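You operate a simulated robot arm through the tools that you are given. There is no shell and no other tool.

You run a simulated robot arm. Do the job below in one go: nothing can be reset, and whatever is moved stays where it is left.

## Task
Tweeze the hot green button onto the blue mat; once cool, rub off its flash.
Fine: all three are at 70 C, no bare touch till the heat spot is gone; tweezers back; the button ends print up on seat FOUR of the white tray; the others stay.

It is judged by the outcome, as a careful person would: the job done as asked, and still so three seconds after it is handed in. It fails if anything else is knocked over, pushed out of place, dropped, spilled or broken.

## Robot
A 6-joint arm with a two-finger parallel gripper, fixed in place. Base frame: the origin is on the floor under the middle of its stand, x ahead of it, y to its left, z up; the work surface is at about z = 0.85. Units: m, rad, N and s.
With the tool pointing down near the work surface it reaches from about 0.36 to 0.76 m from the base axis. Its first joint turns from -1.152 to 1.152 rad. Payload 2.45 kg.
Tool frame: the origin (TCP) lies between the finger pads and is the grasp point; the fingertips stand 0.024 m ahead of it; z points along the fingers, y is the line along which they close. The gripper opens to 0.068 m. The fingers are 0.017 m wide and 0.01 m thick; the gripper's body (0.04 by 0.07 m) begins 0.041 m behind the TCP.
Orientation is that of the tool frame in the base frame, as [roll, pitch, yaw] about the fixed x, y, z axes, in that order (R = Rz(yaw) Ry(pitch) Rx(roll)). With the fingers straight down and closing along the base's y, the tool's x points along the base's -x, its y along +y and its z along -z.

## Interface
- The arm moves only by the tool apply_moves. Its argument "steps" is one flat list of numbers, 7 for each row, row after row: the turn, a rotation vector about the tool's x, y, z in rad, then the shift along the tool's x, y, z in m, then the opening, from 0 (shut) to 1 (fully open). In form: [rx, ry, rz, dx, dy, dz, gripper, rx, ry, rz, dx, dy, dz, gripper, ...]. A call has 1 to 20 rows; each row is the pose to reach, as a shift and turn from the pose commanded when the call began, along the tool's axes at that moment. Each row takes 0.2 s and may step no farther than 0.05 m and 0.15 rad from the row before; otherwise, or with a gripper value out of range, the whole call is refused. Where a pose cannot be reached the arm comes as near as it can. A force on the tool above 70 N (or 10 N above the force at the start of the call, whichever is more), or a blocked arm, ends the call early, and 0.2 s more pass. The fingers move at their own pace (about 0.108 m/s each) and stop on an object; they squeeze with about 22 N. The grip force told is the motor's: it shows also when the fingers shut on nothing. Time passes only in rows, and 0.2 s behind the last, so rows that repeat a pose let the fingers close. It gives the time, the measured TCP pose, the force on the tool (base axes), the opening and the grip force at its end, in the units of the frame above (readings bear some noise), with the torque about the TCP (base axes, N m) and any sound that the robot's microphone picked up.
- Cameras (640 x 400 px; columns grow to the right, rows downward): "scene" is fixed at [0.1654, 0.4163, 1.4565]; the picture's right is [-0.74, -0.67, 0.00], its down [-0.44, 0.48, -0.76] and it looks along [0.51, -0.56, -0.65] (base axes); focal length 356 px, centre (320, 200). "wrist" rides on the gripper at [0.084, 0.011, -0.075] in the tool frame; the picture's right is [-0.13, 0.99, 0.00], its down [-0.60, -0.08, -0.79] and it looks along [-0.79, -0.10, 0.61] (tool axes); focal length 251 px, centre (320, 200). There is no depth. A picture from a camera that has moved, and an enlarged one, comes with that camera's place and axes in the base frame and with its lens.
- snapshot(camera): a new picture of that camera. The clock stands still meanwhile.
- zoom(camera, box): a new picture of the part [left, top, right, bottom] of that camera's present view, enlarged. The clock stands still meanwhile.
- job_done(): hands the job in; it is judged then, once.

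Nothing tells you positions but the pictures and the camera data. Unless the task says otherwise, let go and move clear before handing in.

The tools are called after ">>>" as a command line: name --argument value ..., lists and objects as JSON in quotes. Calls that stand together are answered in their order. apply_moves: Moves the arm, as the interface text tells. Its arguments: {"type":"object","properties":{"steps":{"type":"array"}},"required":["steps"]} The other tools are called the same way: snapshot (camera) takes a picture; zoom (camera, box) takes an enlarged picture of a part of a camera's view; job_done () hands the job in.

At the start:

```text
t: 0.0
eef_pos: [0.4345, 0.0888, 1.1465]
tool_rot: [3.141, 0.002, 3.141]
contact_force: [-0.3, -0.7, 0.2]
torque: [0.03, -0.02, 0.0]
gripper_width: 0.0679
finger_force: 0.2
```

scene: 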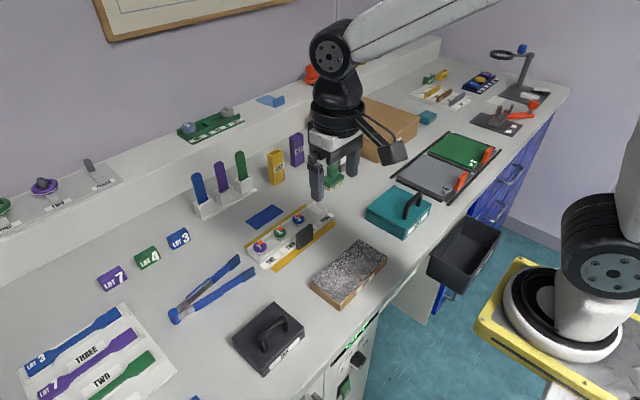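
wrist: 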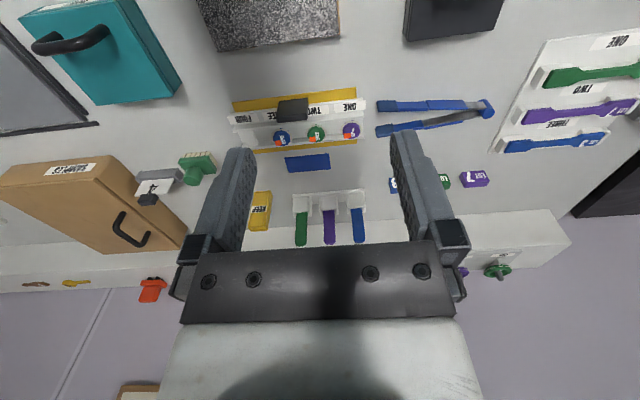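

I see a bench with a white four-seat tray holding three buttons, blue tweezers to one side, a small blue mat and a rough abrasive block. I'll look closer before I move anything.

>>> zoom --camera "scene" --box '[220, 180, 400, 310]'

>>> zoom --camera "scene" --box '[150, 230, 310, 340]'

>>> zoom --camera "wrist" --box '[210, 60, 390, 190]'

>>> zoom --camera "wrist" --box '[360, 60, 520, 160]'

>>> zoom --camera "scene" --box '[360, 40, 580, 220]'

```text
3.08 times, centred on (310, 245) of scene
camera zoom: at [0.1654, 0.4163, 1.4565], right [-0.74, -0.67, 0.0], down [-0.44, 0.48, -0.76], along [0.51, -0.56, -0.65], focal length 1094 px, centre (351, 62)
```

zoom: 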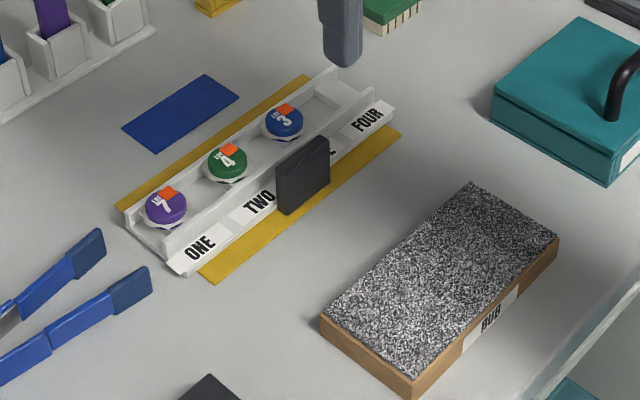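

```text
3.64 times, centred on (230, 285) of scene
camera zoom: at [0.1654, 0.4163, 1.4565], right [-0.74, -0.67, 0.0], down [-0.44, 0.48, -0.76], along [0.51, -0.56, -0.65], focal length 1293 px, centre (647, -109)
```

zoom: 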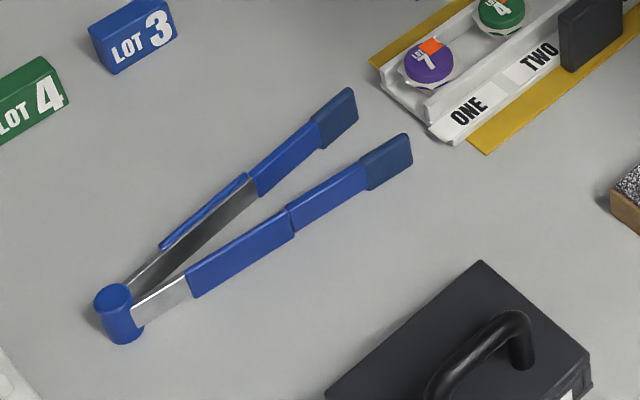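

```text
3.08 times, centred on (300, 125) of wrist
camera zoom: at [0.3508, 0.1001, 1.2228], right [0.13, 0.99, 0.0], down [0.6, -0.08, 0.79], along [0.79, -0.1, -0.61], focal length 774 px, centre (382, 431)
```

zoom: 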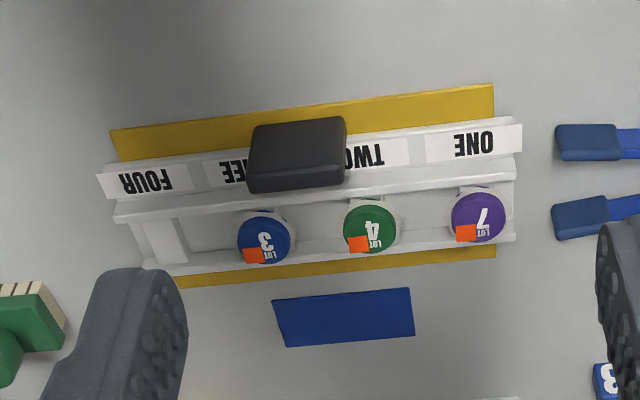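

```text
4.00 times, centred on (440, 110) of wrist
camera zoom: at [0.3508, 0.1001, 1.2228], right [0.13, 0.99, 0.0], down [0.6, -0.08, 0.79], along [0.79, -0.1, -0.61], focal length 1006 px, centre (-160, 560)
```

zoom: 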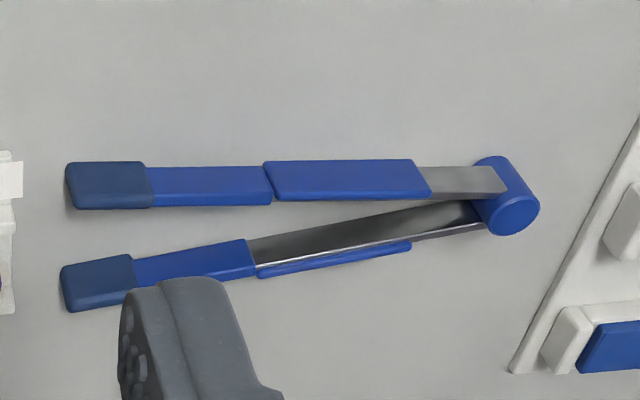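

```text
2.22 times, centred on (470, 130) of scene
camera zoom: at [0.1654, 0.4163, 1.4565], right [-0.74, -0.67, 0.0], down [-0.44, 0.48, -0.76], along [0.51, -0.56, -0.65], focal length 790 px, centre (-13, 356)
```

zoom: 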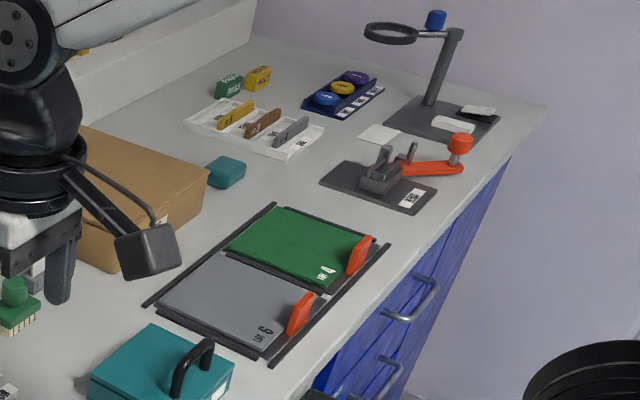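

The green button is LOT 4 on seat TWO, with an orange heat spot. The tweezers lie along y, with the tips near the tray and the hinge towards +y. I'll zoom in harder on the details.

>>> zoom --camera "scene" --box '[245, 205, 325, 255]'

>>> zoom --camera "wrist" --box '[250, 95, 370, 170]'

>>> zoom --camera "scene" --box '[285, 190, 349, 230]'

>>> zoom --camera "scene" --box '[160, 245, 272, 330]'

>>> zoom --camera "scene" --box '[300, 230, 396, 315]'

```text
8.00 times, centred on (285, 230) of scene
camera zoom: at [0.1654, 0.4163, 1.4565], right [-0.74, -0.67, 0.0], down [-0.44, 0.48, -0.76], along [0.51, -0.56, -0.65], focal length 2845 px, centre (600, -40)
```

zoom: 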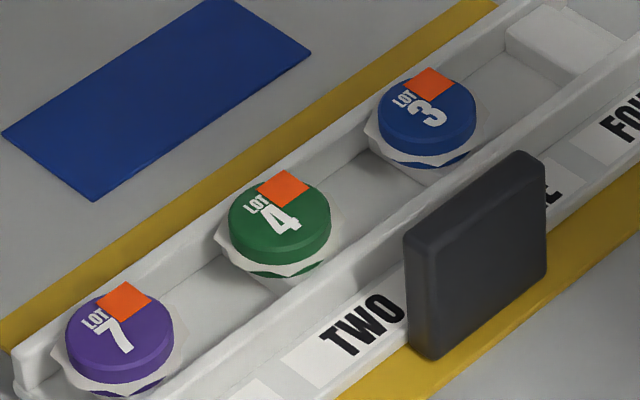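

```text
5.33 times, centred on (310, 132) of wrist
camera zoom: at [0.3508, 0.1001, 1.2228], right [0.13, 0.99, 0.0], down [0.6, -0.08, 0.79], along [0.79, -0.1, -0.61], focal length 1341 px, centre (373, 560)
```

zoom: 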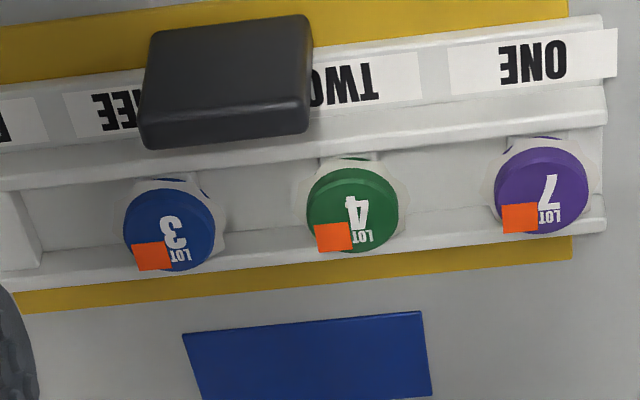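

```text
10.00 times, centred on (317, 210) of scene
camera zoom: at [0.1654, 0.4163, 1.4565], right [-0.74, -0.67, 0.0], down [-0.44, 0.48, -0.76], along [0.51, -0.56, -0.65], focal length 3556 px, centre (350, 100)
```

zoom: 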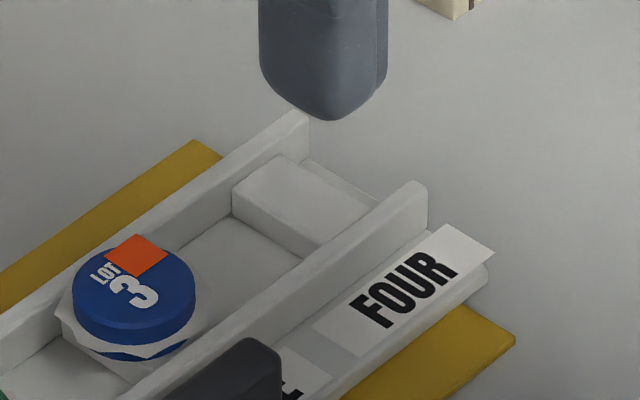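

```text
4.71 times, centred on (216, 288) of scene
camera zoom: at [0.1654, 0.4163, 1.4565], right [-0.74, -0.67, 0.0], down [-0.44, 0.48, -0.76], along [0.51, -0.56, -0.65], focal length 1673 px, centre (809, -212)
```

zoom: 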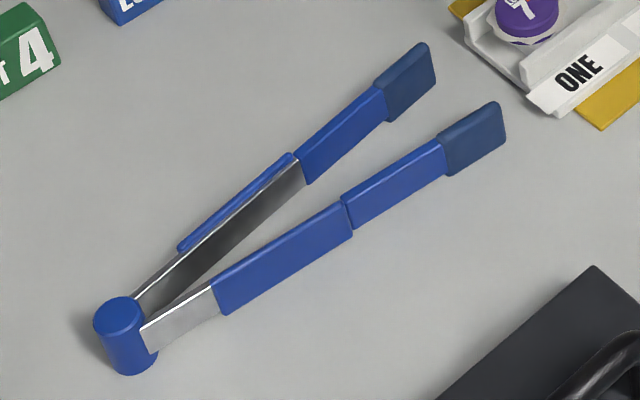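

```text
4.71 times, centred on (348, 272) of scene
camera zoom: at [0.1654, 0.4163, 1.4565], right [-0.74, -0.67, 0.0], down [-0.44, 0.48, -0.76], along [0.51, -0.56, -0.65], focal length 1673 px, centre (188, -141)
```

zoom: 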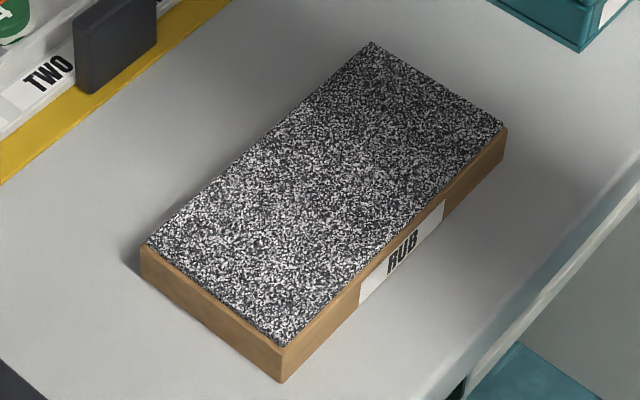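

The seats are about 0.057 m apart along y, with green at roughly (0.611, 0.060). A black plate stands in front of the tray, and a rack stands behind it. I'll bring the wrist camera lower for a better look at heights.

>>> apply_moves --steps '[0, 0, 0, -0.004, 0.003, 0.042, 1, 0, 0, 0, -0.008, 0.006, 0.084, 1, 0, 0, 0, -0.012, 0.008, 0.126, 1, 0, 0, 0, -0.0155, 0.011, 0.1665, 1, 0, 0, 0, -0.0155, 0.011, 0.1665, 1]'

>>> snapshot --camera "wrist"

>>> snapshot --camera "scene"

```text
t: 1.2
eef_pos: [0.4521, 0.0994, 0.9789]
tool_rot: [3.141, -0.002, -3.142]
contact_force: [0.6, -0.1, 0.7]
torque: [-0.04, 0.0, -0.03]
gripper_width: 0.068
finger_force: 0.0
```

```text
taken
camera wrist: at [0.3685, 0.1101, 1.0553], right [0.13, 0.99, 0.0], down [0.6, -0.08, 0.79], along [0.79, -0.1, -0.61], focal length 251 px, centre (320, 200)
```

wrist: 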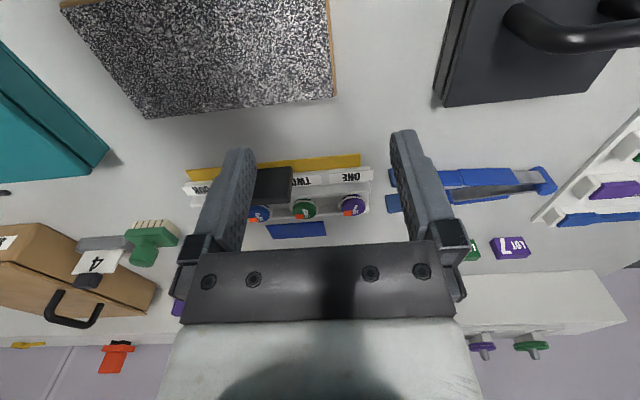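

```text
taken
```

scene: 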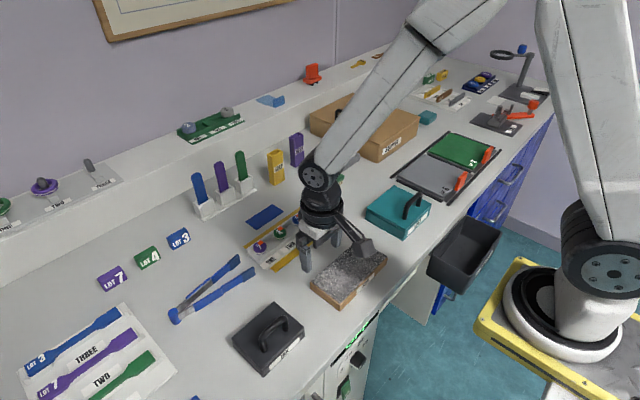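

>>> zoom --camera "wrist" --box '[255, 160, 383, 240]'

>>> zoom --camera "wrist" --box '[280, 185, 344, 225]'

>>> zoom --camera "wrist" --box '[430, 150, 570, 230]'

```text
5.00 times, centred on (319, 200) of wrist
camera zoom: at [0.3685, 0.1101, 1.0553], right [0.13, 0.99, 0.0], down [0.6, -0.08, 0.79], along [0.79, -0.1, -0.61], focal length 1257 px, centre (325, 200)
```

zoom: 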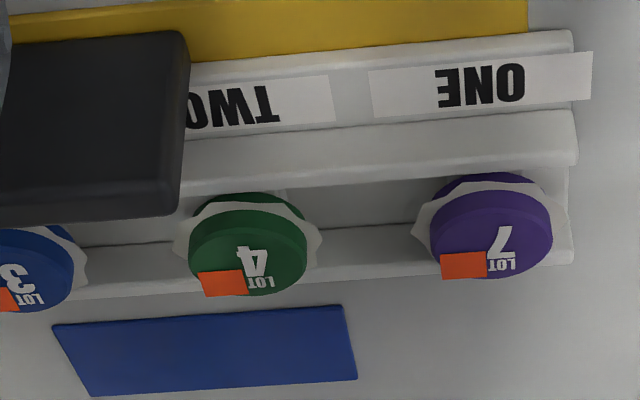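

```text
10.00 times, centred on (312, 205) of wrist
camera zoom: at [0.3685, 0.1101, 1.0553], right [0.13, 0.99, 0.0], down [0.6, -0.08, 0.79], along [0.79, -0.1, -0.61], focal length 2514 px, centre (400, 150)
```

zoom: 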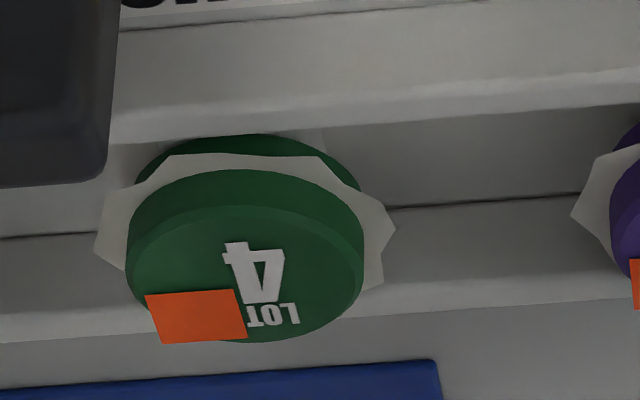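

```text
4.57 times, centred on (500, 190) of wrist
camera zoom: at [0.3685, 0.1101, 1.0553], right [0.13, 0.99, 0.0], down [0.6, -0.08, 0.79], along [0.79, -0.1, -0.61], focal length 1149 px, centre (-503, 246)
```

zoom: 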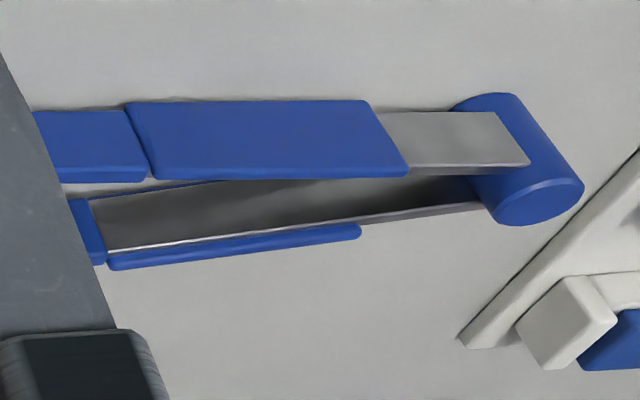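

The button is two discs with a white flash ring around the middle. The wall tops are near z 0.8735 and the cap top near 0.882. The tweezer grip pads are near (0.611, 0.268). I'll turn the tool 90° and move above the tweezers.

>>> apply_moves --steps '[0, 0, 0.131, -0.0132, 0.01405, -0.002, 1, 0, 0, 0.262, -0.0264, 0.0281, -0.004, 1, 0, 0, 0.393, -0.0397, 0.0421, -0.006, 1, 0, 0, 0.524, -0.0529, 0.0562, -0.008, 1, 0, 0, 0.654, -0.0661, 0.0702, -0.01, 1, 0, 0, 0.785, -0.0793, 0.0843, -0.012, 1, 0, 0, 0.916, -0.0925, 0.0983, -0.014, 1, 0, 0, 1.047, -0.1057, 0.1124, -0.016, 1, 0, 0, 1.178, -0.119, 0.1264, -0.018, 1, 0, 0, 1.309, -0.1322, 0.1405, -0.02, 1, 0, 0, 1.44, -0.1454, 0.1545, -0.021, 1, 0, 0, 1.5708, -0.1586, 0.1686, -0.021, 1, 0, 0, 1.5708, -0.1586, 0.1686, -0.021, 1]'

>>> snapshot --camera "wrist"

>>> snapshot --camera "scene"

```text
t: 4.0
eef_pos: [0.6092, 0.2689, 1.0012]
tool_rot: [-3.141, 0.0, 1.569]
contact_force: [0.5, 0.6, -0.1]
torque: [-0.01, -0.02, 0.0]
gripper_width: 0.0678
finger_force: 0.1
```

```text
taken
camera wrist: at [0.6209, 0.3528, 1.0773], right [0.99, -0.13, 0.0], down [-0.08, -0.6, 0.79], along [-0.1, -0.79, -0.61], focal length 251 px, centre (320, 200)
```

wrist: 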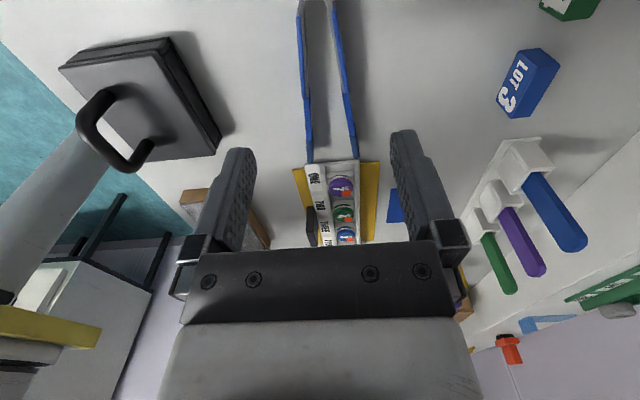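

```text
taken
```

scene: 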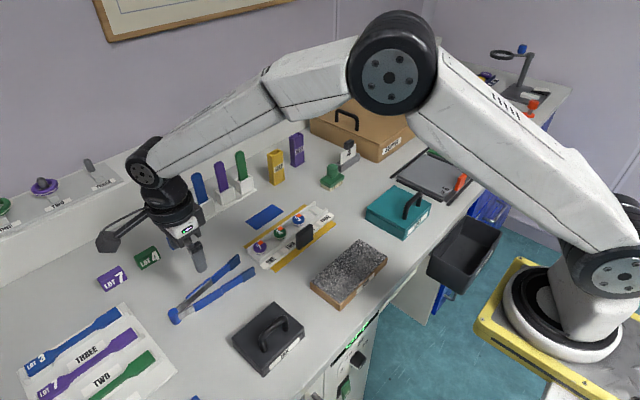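

The turn worked, and the tweezers now run up the wrist picture below the fingers. I'll zoom in to centre on them.

>>> zoom --camera "wrist" --box '[264, 0, 392, 80]'

>>> zoom --camera "wrist" --box '[264, 80, 392, 160]'

>>> zoom --camera "wrist" --box '[280, 150, 408, 245]'

```text
5.00 times, centred on (328, 40) of wrist
camera zoom: at [0.6209, 0.3528, 1.0773], right [0.99, -0.13, 0.0], down [-0.08, -0.6, 0.79], along [-0.1, -0.79, -0.61], focal length 1257 px, centre (280, 1000)
```

zoom: 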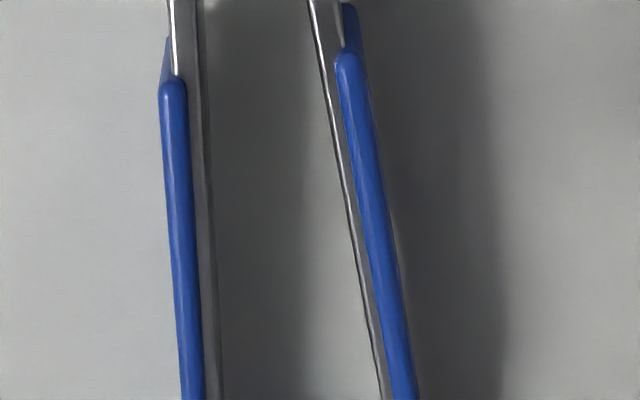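

```text
5.00 times, centred on (328, 120) of wrist
camera zoom: at [0.6209, 0.3528, 1.0773], right [0.99, -0.13, 0.0], down [-0.08, -0.6, 0.79], along [-0.1, -0.79, -0.61], focal length 1257 px, centre (280, 600)
```

zoom: 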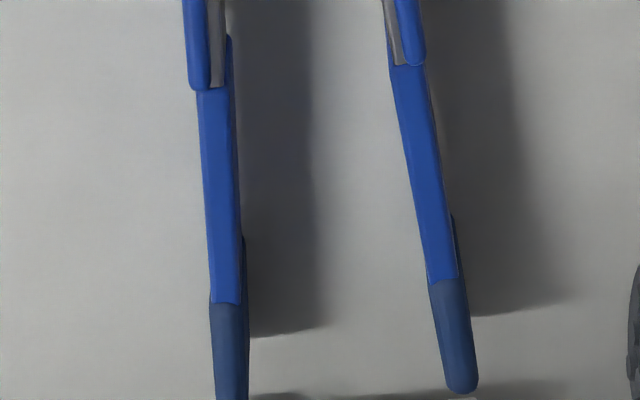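

```text
4.21 times, centred on (344, 198) of wrist
camera zoom: at [0.6209, 0.3528, 1.0773], right [0.99, -0.13, 0.0], down [-0.08, -0.6, 0.79], along [-0.1, -0.79, -0.61], focal length 1059 px, centre (219, 210)
```

zoom: 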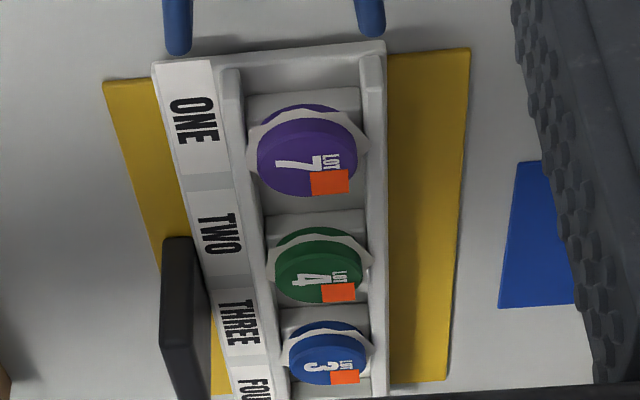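

The tweezer pads are about 0.034 m apart at y = 0.268, centred on x = 0.611, with the tips about 0.043 m apart inside. I'll go down around the pads and close lightly to feel the spring.

>>> apply_moves --steps '[0, 0, 0, -0.0003, 0.0004, 0.04, 1, 0, 0, 0, -0.0006, 0.0008, 0.08, 1, 0, 0, 0, -0.001, 0.0012, 0.11, 0.9, 0, 0, 0, -0.001, 0.0012, 0.12, 0.75, 0, 0, 0, -0.001, 0.0012, 0.12, 0.6, 0, 0, 0, -0.001, 0.0012, 0.12, 0.6]'

>>> zoom --camera "scene" --box '[140, 230, 268, 330]'

>>> snapshot --camera "wrist"

```text
t: 5.4
eef_pos: [0.6107, 0.2701, 0.8785]
tool_rot: [3.141, -0.001, 1.57]
contact_force: [0.3, -0.7, -0.5]
torque: [0.0, 0.0, -0.01]
gripper_width: 0.0406
finger_force: 0.0
```

```text
4.00 times, centred on (204, 280) of scene
camera zoom: at [0.1654, 0.4163, 1.4565], right [-0.74, -0.67, 0.0], down [-0.44, 0.48, -0.76], along [0.51, -0.56, -0.65], focal length 1422 px, centre (784, -120)
```

zoom: 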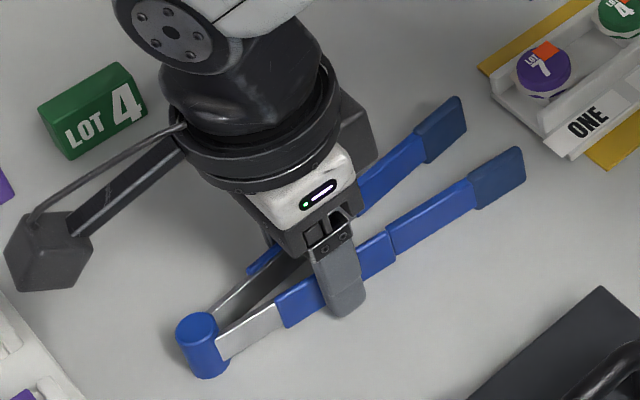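

```text
taken
camera wrist: at [0.6225, 0.3534, 0.9552], right [0.99, -0.13, 0.0], down [-0.08, -0.6, 0.79], along [-0.1, -0.79, -0.61], focal length 251 px, centre (320, 200)
```

wrist: 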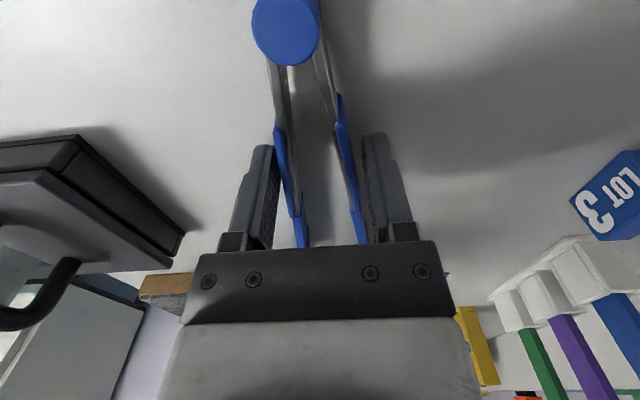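

The fingers straddle the pads near their middle. Now I'll close gently and read the force.

>>> apply_moves --steps '[0, 0, 0, 0, 0, 0, 0.5, 0, 0, 0, 0, 0, 0, 0.48, 0, 0, 0, 0, 0, 0, 0.46, 0, 0, 0, 0, 0, 0, 0.46]'

>>> snapshot --camera "wrist"

>>> zoom --camera "scene" --box '[140, 230, 268, 330]'

```text
t: 6.4
eef_pos: [0.6111, 0.2695, 0.8796]
tool_rot: [3.141, 0.001, 1.569]
contact_force: [-1.1, 0.3, 0.7]
torque: [-0.01, -0.02, 0.01]
gripper_width: 0.032
finger_force: 0.3
```

```text
taken
camera wrist: at [0.6225, 0.3535, 0.9554], right [0.99, -0.13, 0.0], down [-0.08, -0.6, 0.79], along [-0.1, -0.79, -0.61], focal length 251 px, centre (320, 200)
```

wrist: 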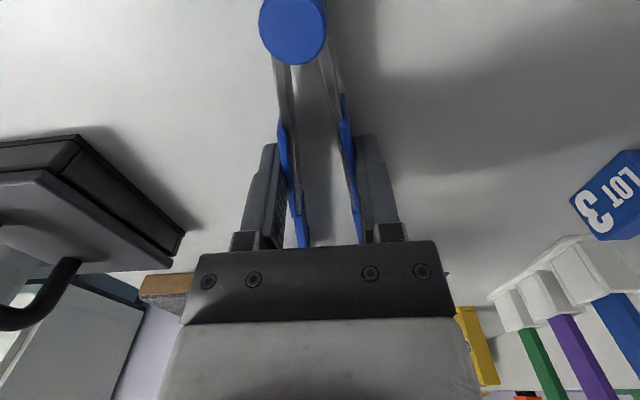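

```text
4.00 times, centred on (204, 280) of scene
camera zoom: at [0.1654, 0.4163, 1.4565], right [-0.74, -0.67, 0.0], down [-0.44, 0.48, -0.76], along [0.51, -0.56, -0.65], focal length 1422 px, centre (784, -120)
```

zoom: 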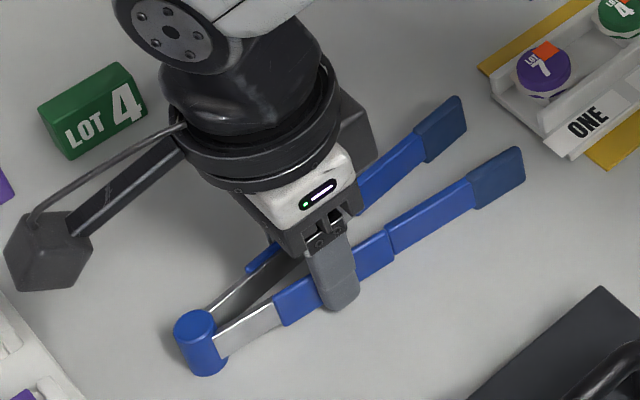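

>>> apply_moves --steps '[0, 0, 0, 0, 0, 0, 0.45, 0, 0, 0, 0, 0, 0, 0.44, 0, 0, 0, 0, 0, 0, 0.43, 0, 0, 0, 0, 0, 0, 0.43]'

>>> snapshot --camera "wrist"

>>> zoom --camera "scene" --box '[140, 230, 268, 330]'

```text
t: 7.4
eef_pos: [0.6112, 0.2685, 0.8788]
tool_rot: [3.14, -0.001, 1.571]
contact_force: [-1.3, -0.2, -0.1]
torque: [-0.05, -0.03, 0.03]
gripper_width: 0.0305
finger_force: 1.7
```

```text
taken
camera wrist: at [0.6225, 0.3534, 0.9553], right [0.99, -0.13, 0.0], down [-0.08, -0.6, 0.79], along [-0.1, -0.79, -0.61], focal length 251 px, centre (320, 200)
```

wrist: 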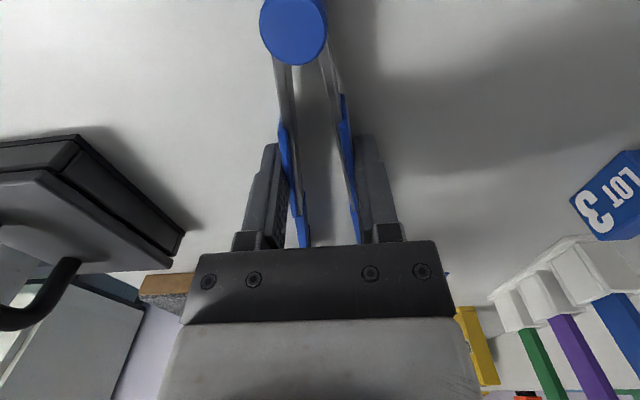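

```text
4.00 times, centred on (204, 280) of scene
camera zoom: at [0.1655, 0.4163, 1.4565], right [-0.74, -0.67, 0.0], down [-0.44, 0.48, -0.76], along [0.51, -0.56, -0.65], focal length 1422 px, centre (784, -120)
```

zoom: 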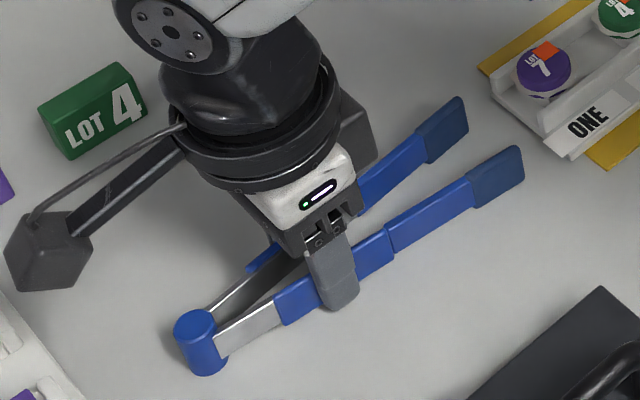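

>>> apply_moves --steps '[0, 0, 0, 0, 0, 0, 0.41, 0, 0, 0, 0, 0, 0, 0.39, 0, 0, 0, 0, 0, 0, 0.38, 0, 0, 0, 0, 0, 0, 0.38]'

>>> zoom --camera "scene" --box '[140, 230, 268, 330]'

>>> snapshot --camera "wrist"

```text
t: 8.4
eef_pos: [0.6115, 0.2698, 0.8789]
tool_rot: [-3.14, 0.001, 1.57]
contact_force: [1.1, -0.6, -0.2]
torque: [0.03, -0.01, 0.01]
gripper_width: 0.0281
finger_force: 2.8
```

```text
4.00 times, centred on (204, 280) of scene
camera zoom: at [0.1655, 0.4163, 1.4565], right [-0.74, -0.67, 0.0], down [-0.44, 0.48, -0.76], along [0.51, -0.56, -0.65], focal length 1422 px, centre (784, -120)
```

zoom: 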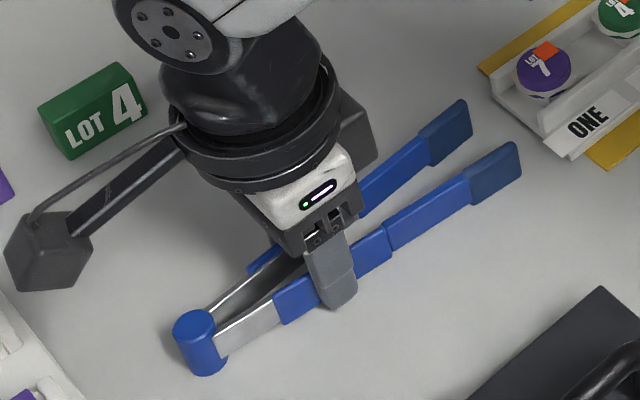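

```text
taken
camera wrist: at [0.6225, 0.3534, 0.9553], right [0.99, -0.13, 0.0], down [-0.08, -0.6, 0.79], along [-0.1, -0.79, -0.61], focal length 251 px, centre (320, 200)
```

wrist: 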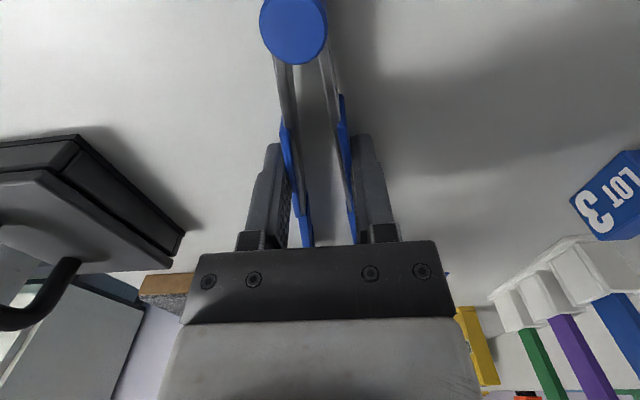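

The pads meet the fingers at about 0.034 m and resist like a spring of roughly 0.46 N/mm, so a part-squeeze holds the tweezers with their tips still open. I'll lift slowly and check.

>>> apply_moves --steps '[0, 0, 0, 0, 0, 0, 0.36, 0, 0, 0, 0, 0, -0.005, 0.36, 0, 0, 0, 0, 0, -0.015, 0.36, 0, 0, 0, 0, 0, -0.03, 0.36, 0, 0, 0, 0, 0, -0.05, 0.36, 0, 0, 0, 0, 0, -0.07, 0.36, 0, 0, 0, 0, 0, -0.08, 0.36, 0, 0, 0, 0, 0, -0.08, 0.36]'

>>> zoom --camera "scene" --box '[110, 180, 270, 305]'

>>> snapshot --camera "wrist"

```text
t: 10.2
eef_pos: [0.6104, 0.2673, 0.9617]
tool_rot: [3.141, 0.001, 1.571]
contact_force: [0.9, 0.4, -1.4]
torque: [-0.01, 0.0, -0.01]
gripper_width: 0.0269
finger_force: 2.7
```

```text
3.20 times, centred on (190, 242) of scene
camera zoom: at [0.1655, 0.4163, 1.4565], right [-0.74, -0.67, 0.0], down [-0.44, 0.48, -0.76], along [0.51, -0.56, -0.65], focal length 1138 px, centre (736, 64)
```

zoom: 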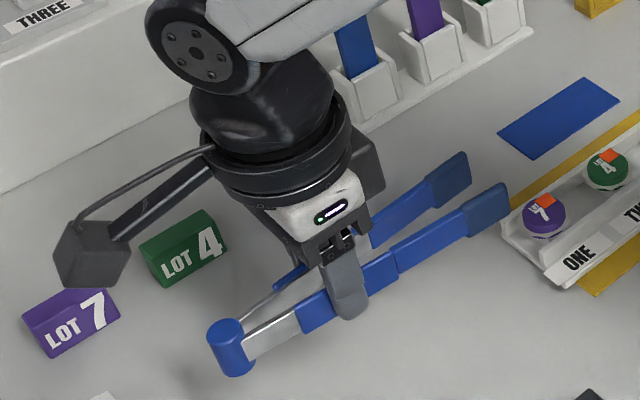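

```text
taken
camera wrist: at [0.6226, 0.3517, 1.0373], right [0.99, -0.13, 0.0], down [-0.08, -0.6, 0.79], along [-0.1, -0.79, -0.61], focal length 251 px, centre (320, 200)
```

wrist: 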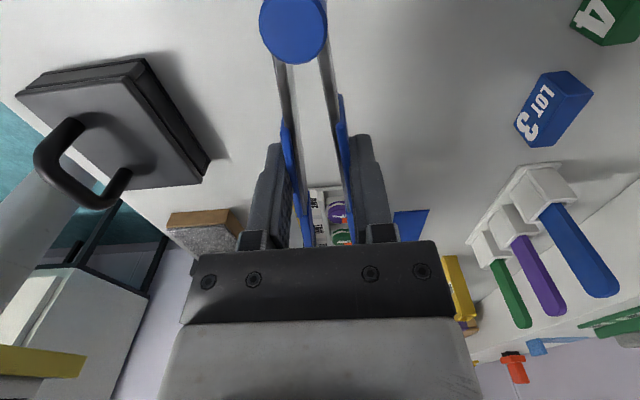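

The tweezers are lifted and stay level. I'll tip them down about 12° so they clear the purple button, and move to above the green one.

>>> apply_moves --steps '[0, 0.03, 0, -0.015, 0.001, -0.005, 0.36, 0, 0.07, 0, -0.038, 0.002, -0.01, 0.36, 0, 0.11, 0, -0.062, 0.003, -0.01, 0.36, 0, 0.15, 0, -0.085, 0.004, -0.01, 0.36, 0, 0.19, 0, -0.105, 0.005, -0.008, 0.36, 0, 0.22, 0, -0.116, 0.006, -0.005, 0.36, 0, 0.22, 0, -0.116, 0.006, -0.005, 0.36, 0, 0.22, 0, -0.116, 0.006, -0.005, 0.36]'

>>> zoom --camera "scene" --box '[200, 160, 344, 250]'

>>> snapshot --camera "wrist"

>>> snapshot --camera "scene"

```text
t: 12.0
eef_pos: [0.6164, 0.1526, 0.9652]
tool_rot: [3.141, -0.218, 1.57]
contact_force: [0.4, 0.5, -0.4]
torque: [0.0, 0.0, 0.02]
gripper_width: 0.0267
finger_force: 3.0
```

```text
4.44 times, centred on (272, 205) of scene
camera zoom: at [0.1655, 0.4163, 1.4565], right [-0.74, -0.67, 0.0], down [-0.44, 0.48, -0.76], along [0.51, -0.56, -0.65], focal length 1580 px, centre (533, 178)
```

zoom: 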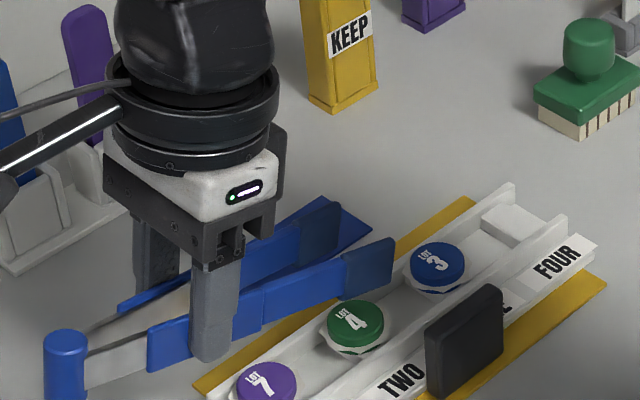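

```text
taken
camera wrist: at [0.6281, 0.2169, 1.059], right [0.99, -0.13, -0.03], down [-0.08, -0.76, 0.64], along [-0.1, -0.63, -0.77], focal length 251 px, centre (320, 200)
```

wrist: 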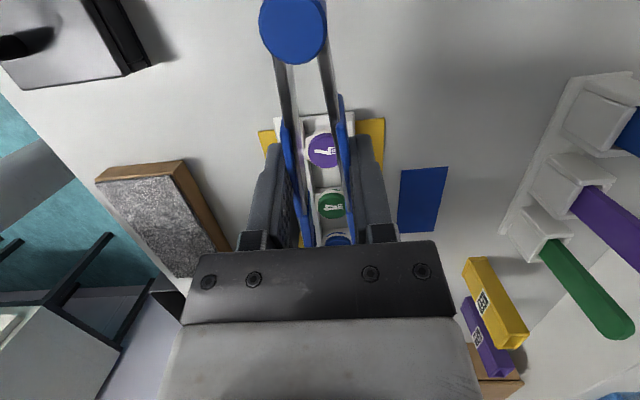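

```text
taken
```

scene: 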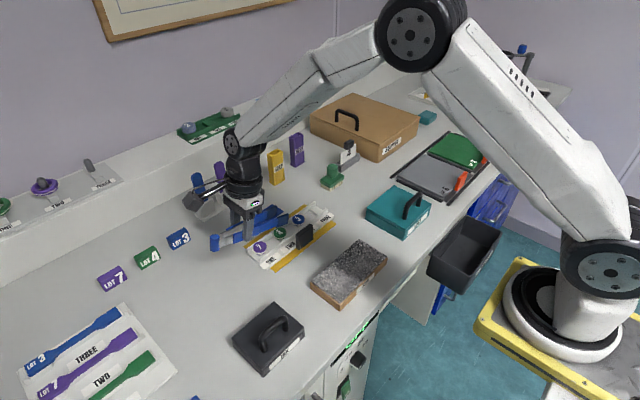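

The heat spots seem to have gone already. I'll check closely. Either way I'll tweeze the button onto the mat as asked.

>>> zoom --camera "scene" --box '[245, 200, 325, 250]'

>>> zoom --camera "wrist" --box '[270, 130, 390, 250]'

```text
8.00 times, centred on (285, 225) of scene
camera zoom: at [0.1655, 0.4163, 1.4565], right [-0.74, -0.67, 0.0], down [-0.44, 0.48, -0.76], along [0.51, -0.56, -0.65], focal length 2845 px, centre (600, 0)
```

zoom: 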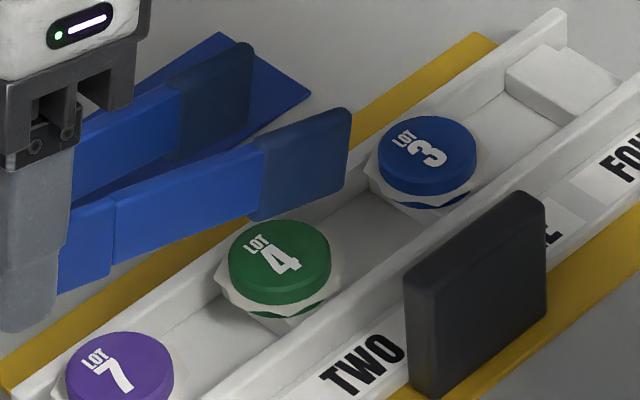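

```text
3.33 times, centred on (330, 190) of wrist
camera zoom: at [0.6281, 0.2169, 1.059], right [0.99, -0.13, -0.03], down [-0.08, -0.76, 0.64], along [-0.1, -0.63, -0.77], focal length 838 px, centre (287, 233)
```

zoom: 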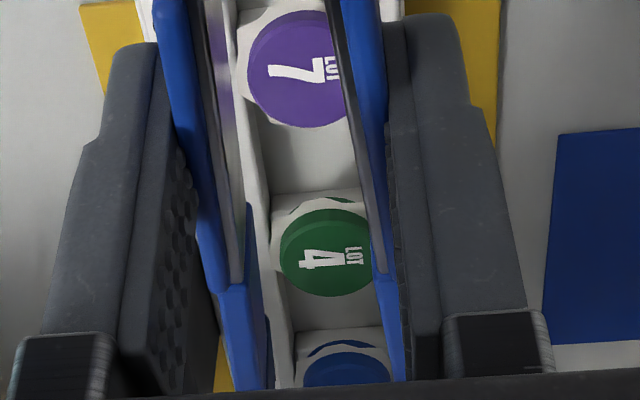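

The spots are gone. My predicted tip position matches the picture to within about 1 mm. I'll open the tips a little and check that the tweezers don't slip.

>>> apply_moves --steps '[0, 0, 0, 0, 0, 0, 0.39, 0, 0, 0, 0, 0, 0, 0.42, 0, 0, 0, 0, 0, 0, 0.435, 0, 0, 0, 0, 0, 0, 0.435]'

>>> zoom --camera "scene" --box '[245, 200, 325, 250]'

>>> zoom --camera "wrist" --box '[270, 130, 390, 250]'

```text
t: 13.0
eef_pos: [0.6175, 0.1521, 0.9671]
tool_rot: [-3.141, -0.221, 1.571]
contact_force: [-0.2, 0.4, 0.0]
torque: [0.0, -0.01, 0.03]
gripper_width: 0.0295
finger_force: 0.0
```

```text
8.00 times, centred on (285, 225) of scene
camera zoom: at [0.1655, 0.4163, 1.4565], right [-0.74, -0.67, 0.0], down [-0.44, 0.48, -0.76], along [0.51, -0.56, -0.65], focal length 2845 px, centre (600, 0)
```

zoom: 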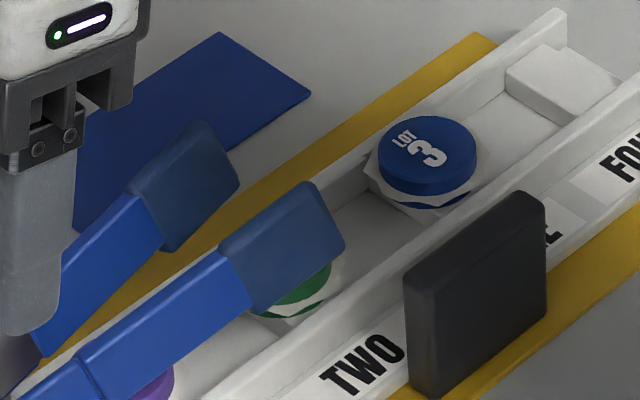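

```text
3.33 times, centred on (330, 190) of wrist
camera zoom: at [0.6282, 0.2171, 1.0591], right [0.99, -0.13, -0.03], down [-0.08, -0.76, 0.64], along [-0.1, -0.63, -0.77], focal length 838 px, centre (287, 233)
```

zoom: 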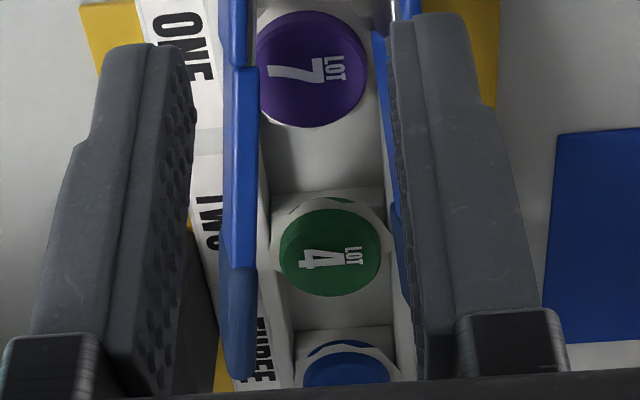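

The tweezers slipped when I loosened the grip. The clock is frozen, so I'll see exactly how they sit before doing anything.

>>> snapshot --camera "wrist"

>>> zoom --camera "scene" --box '[190, 170, 318, 270]'

>>> zoom --camera "wrist" --box '[240, 0, 400, 160]'

```text
taken
camera wrist: at [0.6282, 0.2171, 1.0591], right [0.99, -0.13, -0.03], down [-0.08, -0.76, 0.64], along [-0.1, -0.63, -0.77], focal length 251 px, centre (320, 200)
```

wrist: 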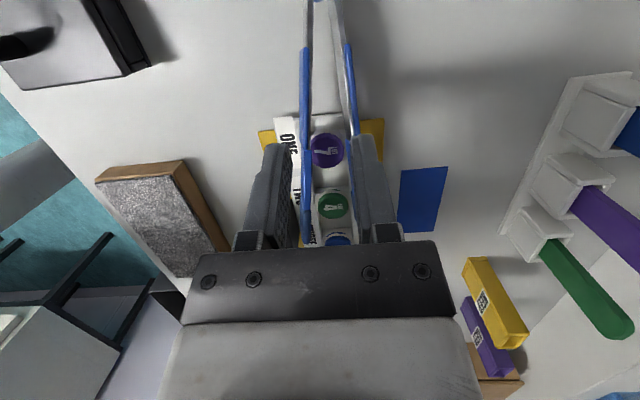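

```text
4.00 times, centred on (254, 220) of scene
camera zoom: at [0.1655, 0.4163, 1.4565], right [-0.74, -0.67, 0.0], down [-0.44, 0.48, -0.76], along [0.51, -0.56, -0.65], focal length 1422 px, centre (584, 120)
```

zoom: 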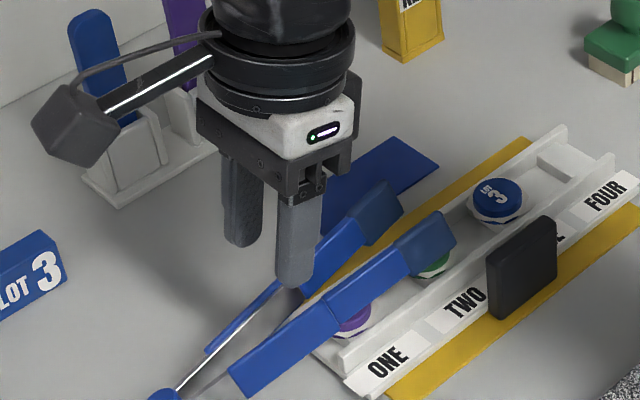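

```text
2.50 times, centred on (320, 80) of wrist
camera zoom: at [0.6282, 0.2171, 1.0591], right [0.99, -0.13, -0.03], down [-0.08, -0.76, 0.64], along [-0.1, -0.63, -0.77], focal length 629 px, centre (320, 500)
```

zoom: 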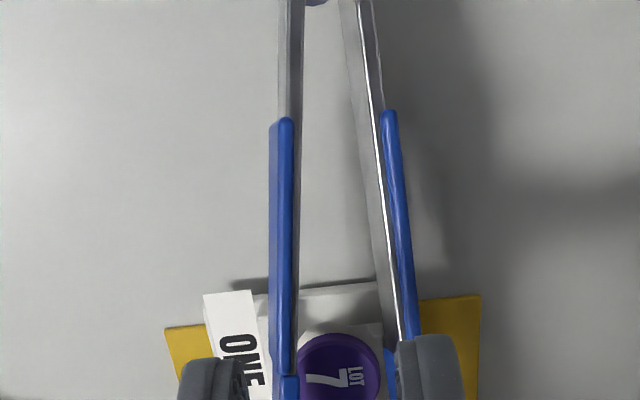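

The tweezers seem to lie with the hinge on the table and the arms across the tray end, tips up. I'll lift the empty gripper straight up and look again.

>>> apply_moves --steps '[0, 0, 0, 0.0044, 0, -0.0195, 0.435, 0, 0, 0, 0.0087, 0, -0.039, 0.435, 0, 0, 0, 0.0153, 0, -0.0683, 0.435]'

>>> snapshot --camera "wrist"

>>> zoom --camera "scene" --box '[190, 180, 318, 280]'

>>> zoom --camera "scene" --box '[245, 200, 325, 250]'

```text
t: 13.8
eef_pos: [0.6155, 0.1529, 1.0351]
tool_rot: [3.141, -0.221, 1.572]
contact_force: [-0.2, 0.4, 0.4]
torque: [-0.01, -0.02, 0.0]
gripper_width: 0.0296
finger_force: 0.1
```

```text
taken
camera wrist: at [0.6265, 0.219, 1.1286], right [0.99, -0.13, -0.03], down [-0.08, -0.76, 0.64], along [-0.1, -0.63, -0.77], focal length 251 px, centre (320, 200)
```

wrist: 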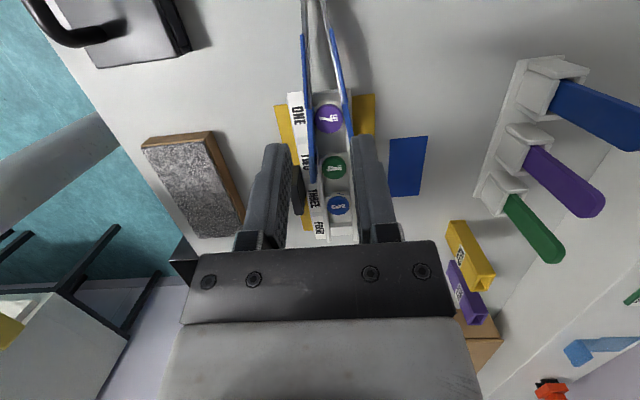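

```text
4.00 times, centred on (254, 230) of scene
camera zoom: at [0.1654, 0.4163, 1.4565], right [-0.74, -0.67, 0.0], down [-0.44, 0.48, -0.76], along [0.51, -0.56, -0.65], focal length 1422 px, centre (584, 80)
```

zoom: 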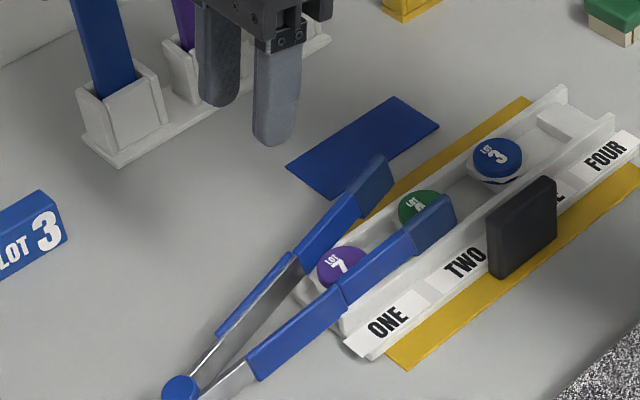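

```text
8.00 times, centred on (285, 225) of scene
camera zoom: at [0.1654, 0.4163, 1.4565], right [-0.74, -0.67, 0.0], down [-0.44, 0.48, -0.76], along [0.51, -0.56, -0.65], focal length 2845 px, centre (600, 0)
```

zoom: 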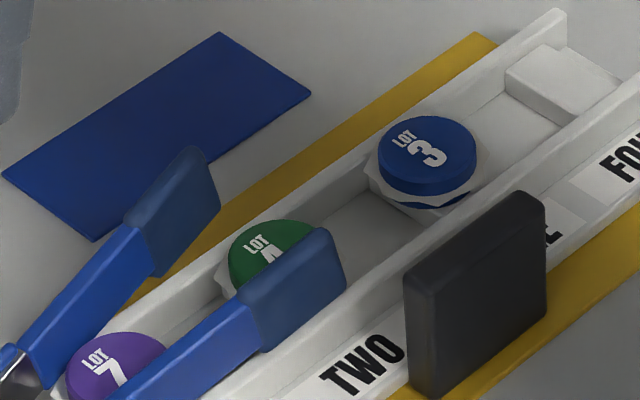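

The tweezers now rest still, straddling the tray. The buttons, tray and plate look unmoved. I'll level the tool and back off to measure how the tweezers lie.

>>> apply_moves --steps '[0, -0.055, 0, 0.0255, 0, 0.0095, 1, 0, -0.11, 0, 0.051, 0, 0.019, 1, 0, -0.165, 0, 0.0766, 0, 0.0287, 1, 0, -0.22, 0, 0.1021, 0, 0.0382, 1, 0, -0.22, 0, 0.1021, 0, 0.0382, 1]'

>>> snapshot --camera "wrist"

>>> zoom --camera "scene" --box '[200, 200, 328, 300]'

```text
t: 15.0
eef_pos: [0.6142, 0.2612, 1.0199]
tool_rot: [3.141, 0.002, 1.572]
contact_force: [-1.1, 0.1, -1.3]
torque: [-0.02, 0.02, 0.0]
gripper_width: 0.068
finger_force: 0.0
```

```text
taken
camera wrist: at [0.6261, 0.3449, 1.0954], right [0.99, -0.13, 0.0], down [-0.08, -0.6, 0.79], along [-0.1, -0.79, -0.61], focal length 251 px, centre (320, 200)
```

wrist: 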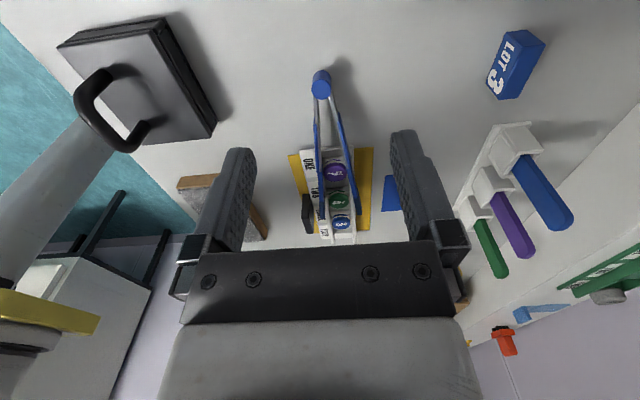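

```text
4.00 times, centred on (264, 250) of scene
camera zoom: at [0.1654, 0.4163, 1.4565], right [-0.74, -0.67, 0.0], down [-0.44, 0.48, -0.76], along [0.51, -0.56, -0.65], focal length 1422 px, centre (544, 0)
```

zoom: 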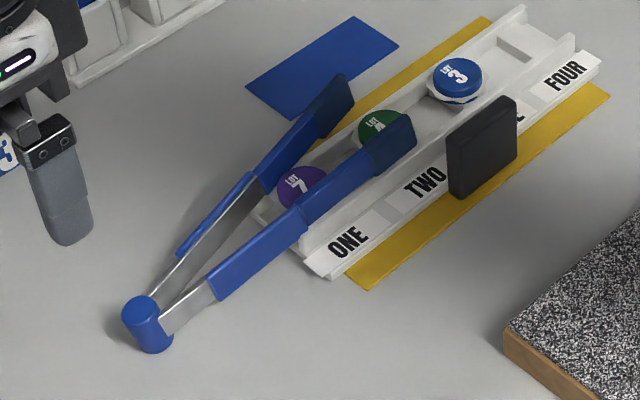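

>>> zoom --camera "wrist" --box '[280, 60, 380, 160]'

>>> zoom --camera "wrist" --box '[280, 140, 380, 240]'

>>> zoom --camera "scene" --box '[215, 200, 311, 290]'

```text
4.00 times, centred on (330, 110) of wrist
camera zoom: at [0.6261, 0.3449, 1.0954], right [0.99, -0.13, 0.0], down [-0.08, -0.6, 0.79], along [-0.1, -0.79, -0.61], focal length 1006 px, centre (280, 560)
```

zoom: 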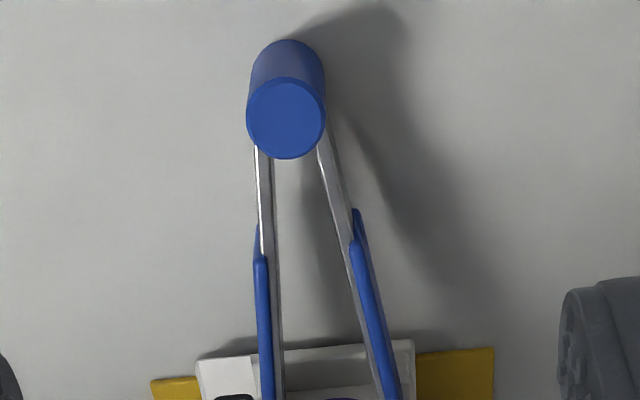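

```text
4.00 times, centred on (330, 190) of wrist
camera zoom: at [0.6261, 0.3449, 1.0954], right [0.99, -0.13, 0.0], down [-0.08, -0.6, 0.79], along [-0.1, -0.79, -0.61], focal length 1006 px, centre (280, 240)
```

zoom: 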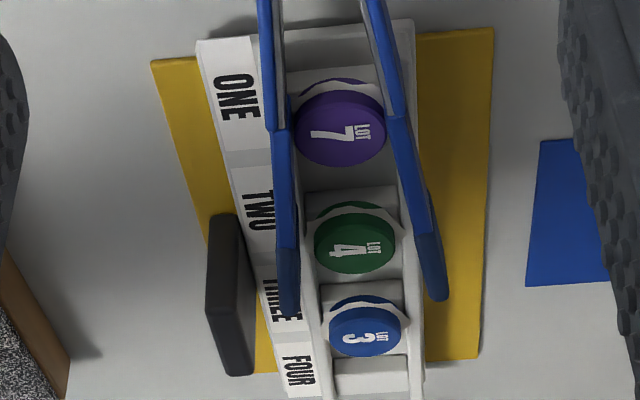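

```text
4.44 times, centred on (263, 245) of scene
camera zoom: at [0.1654, 0.4163, 1.4565], right [-0.74, -0.67, 0.0], down [-0.44, 0.48, -0.76], along [0.51, -0.56, -0.65], focal length 1580 px, centre (573, 0)
```

zoom: 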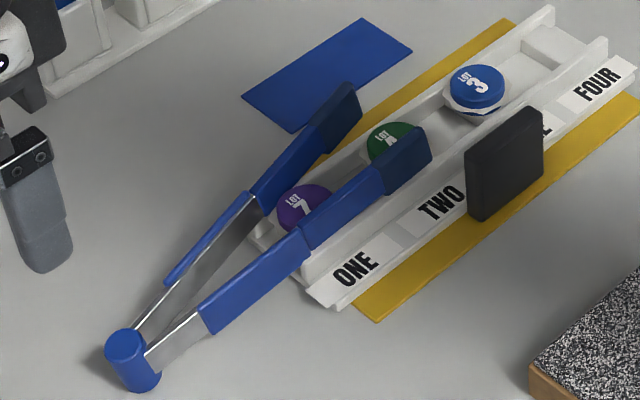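

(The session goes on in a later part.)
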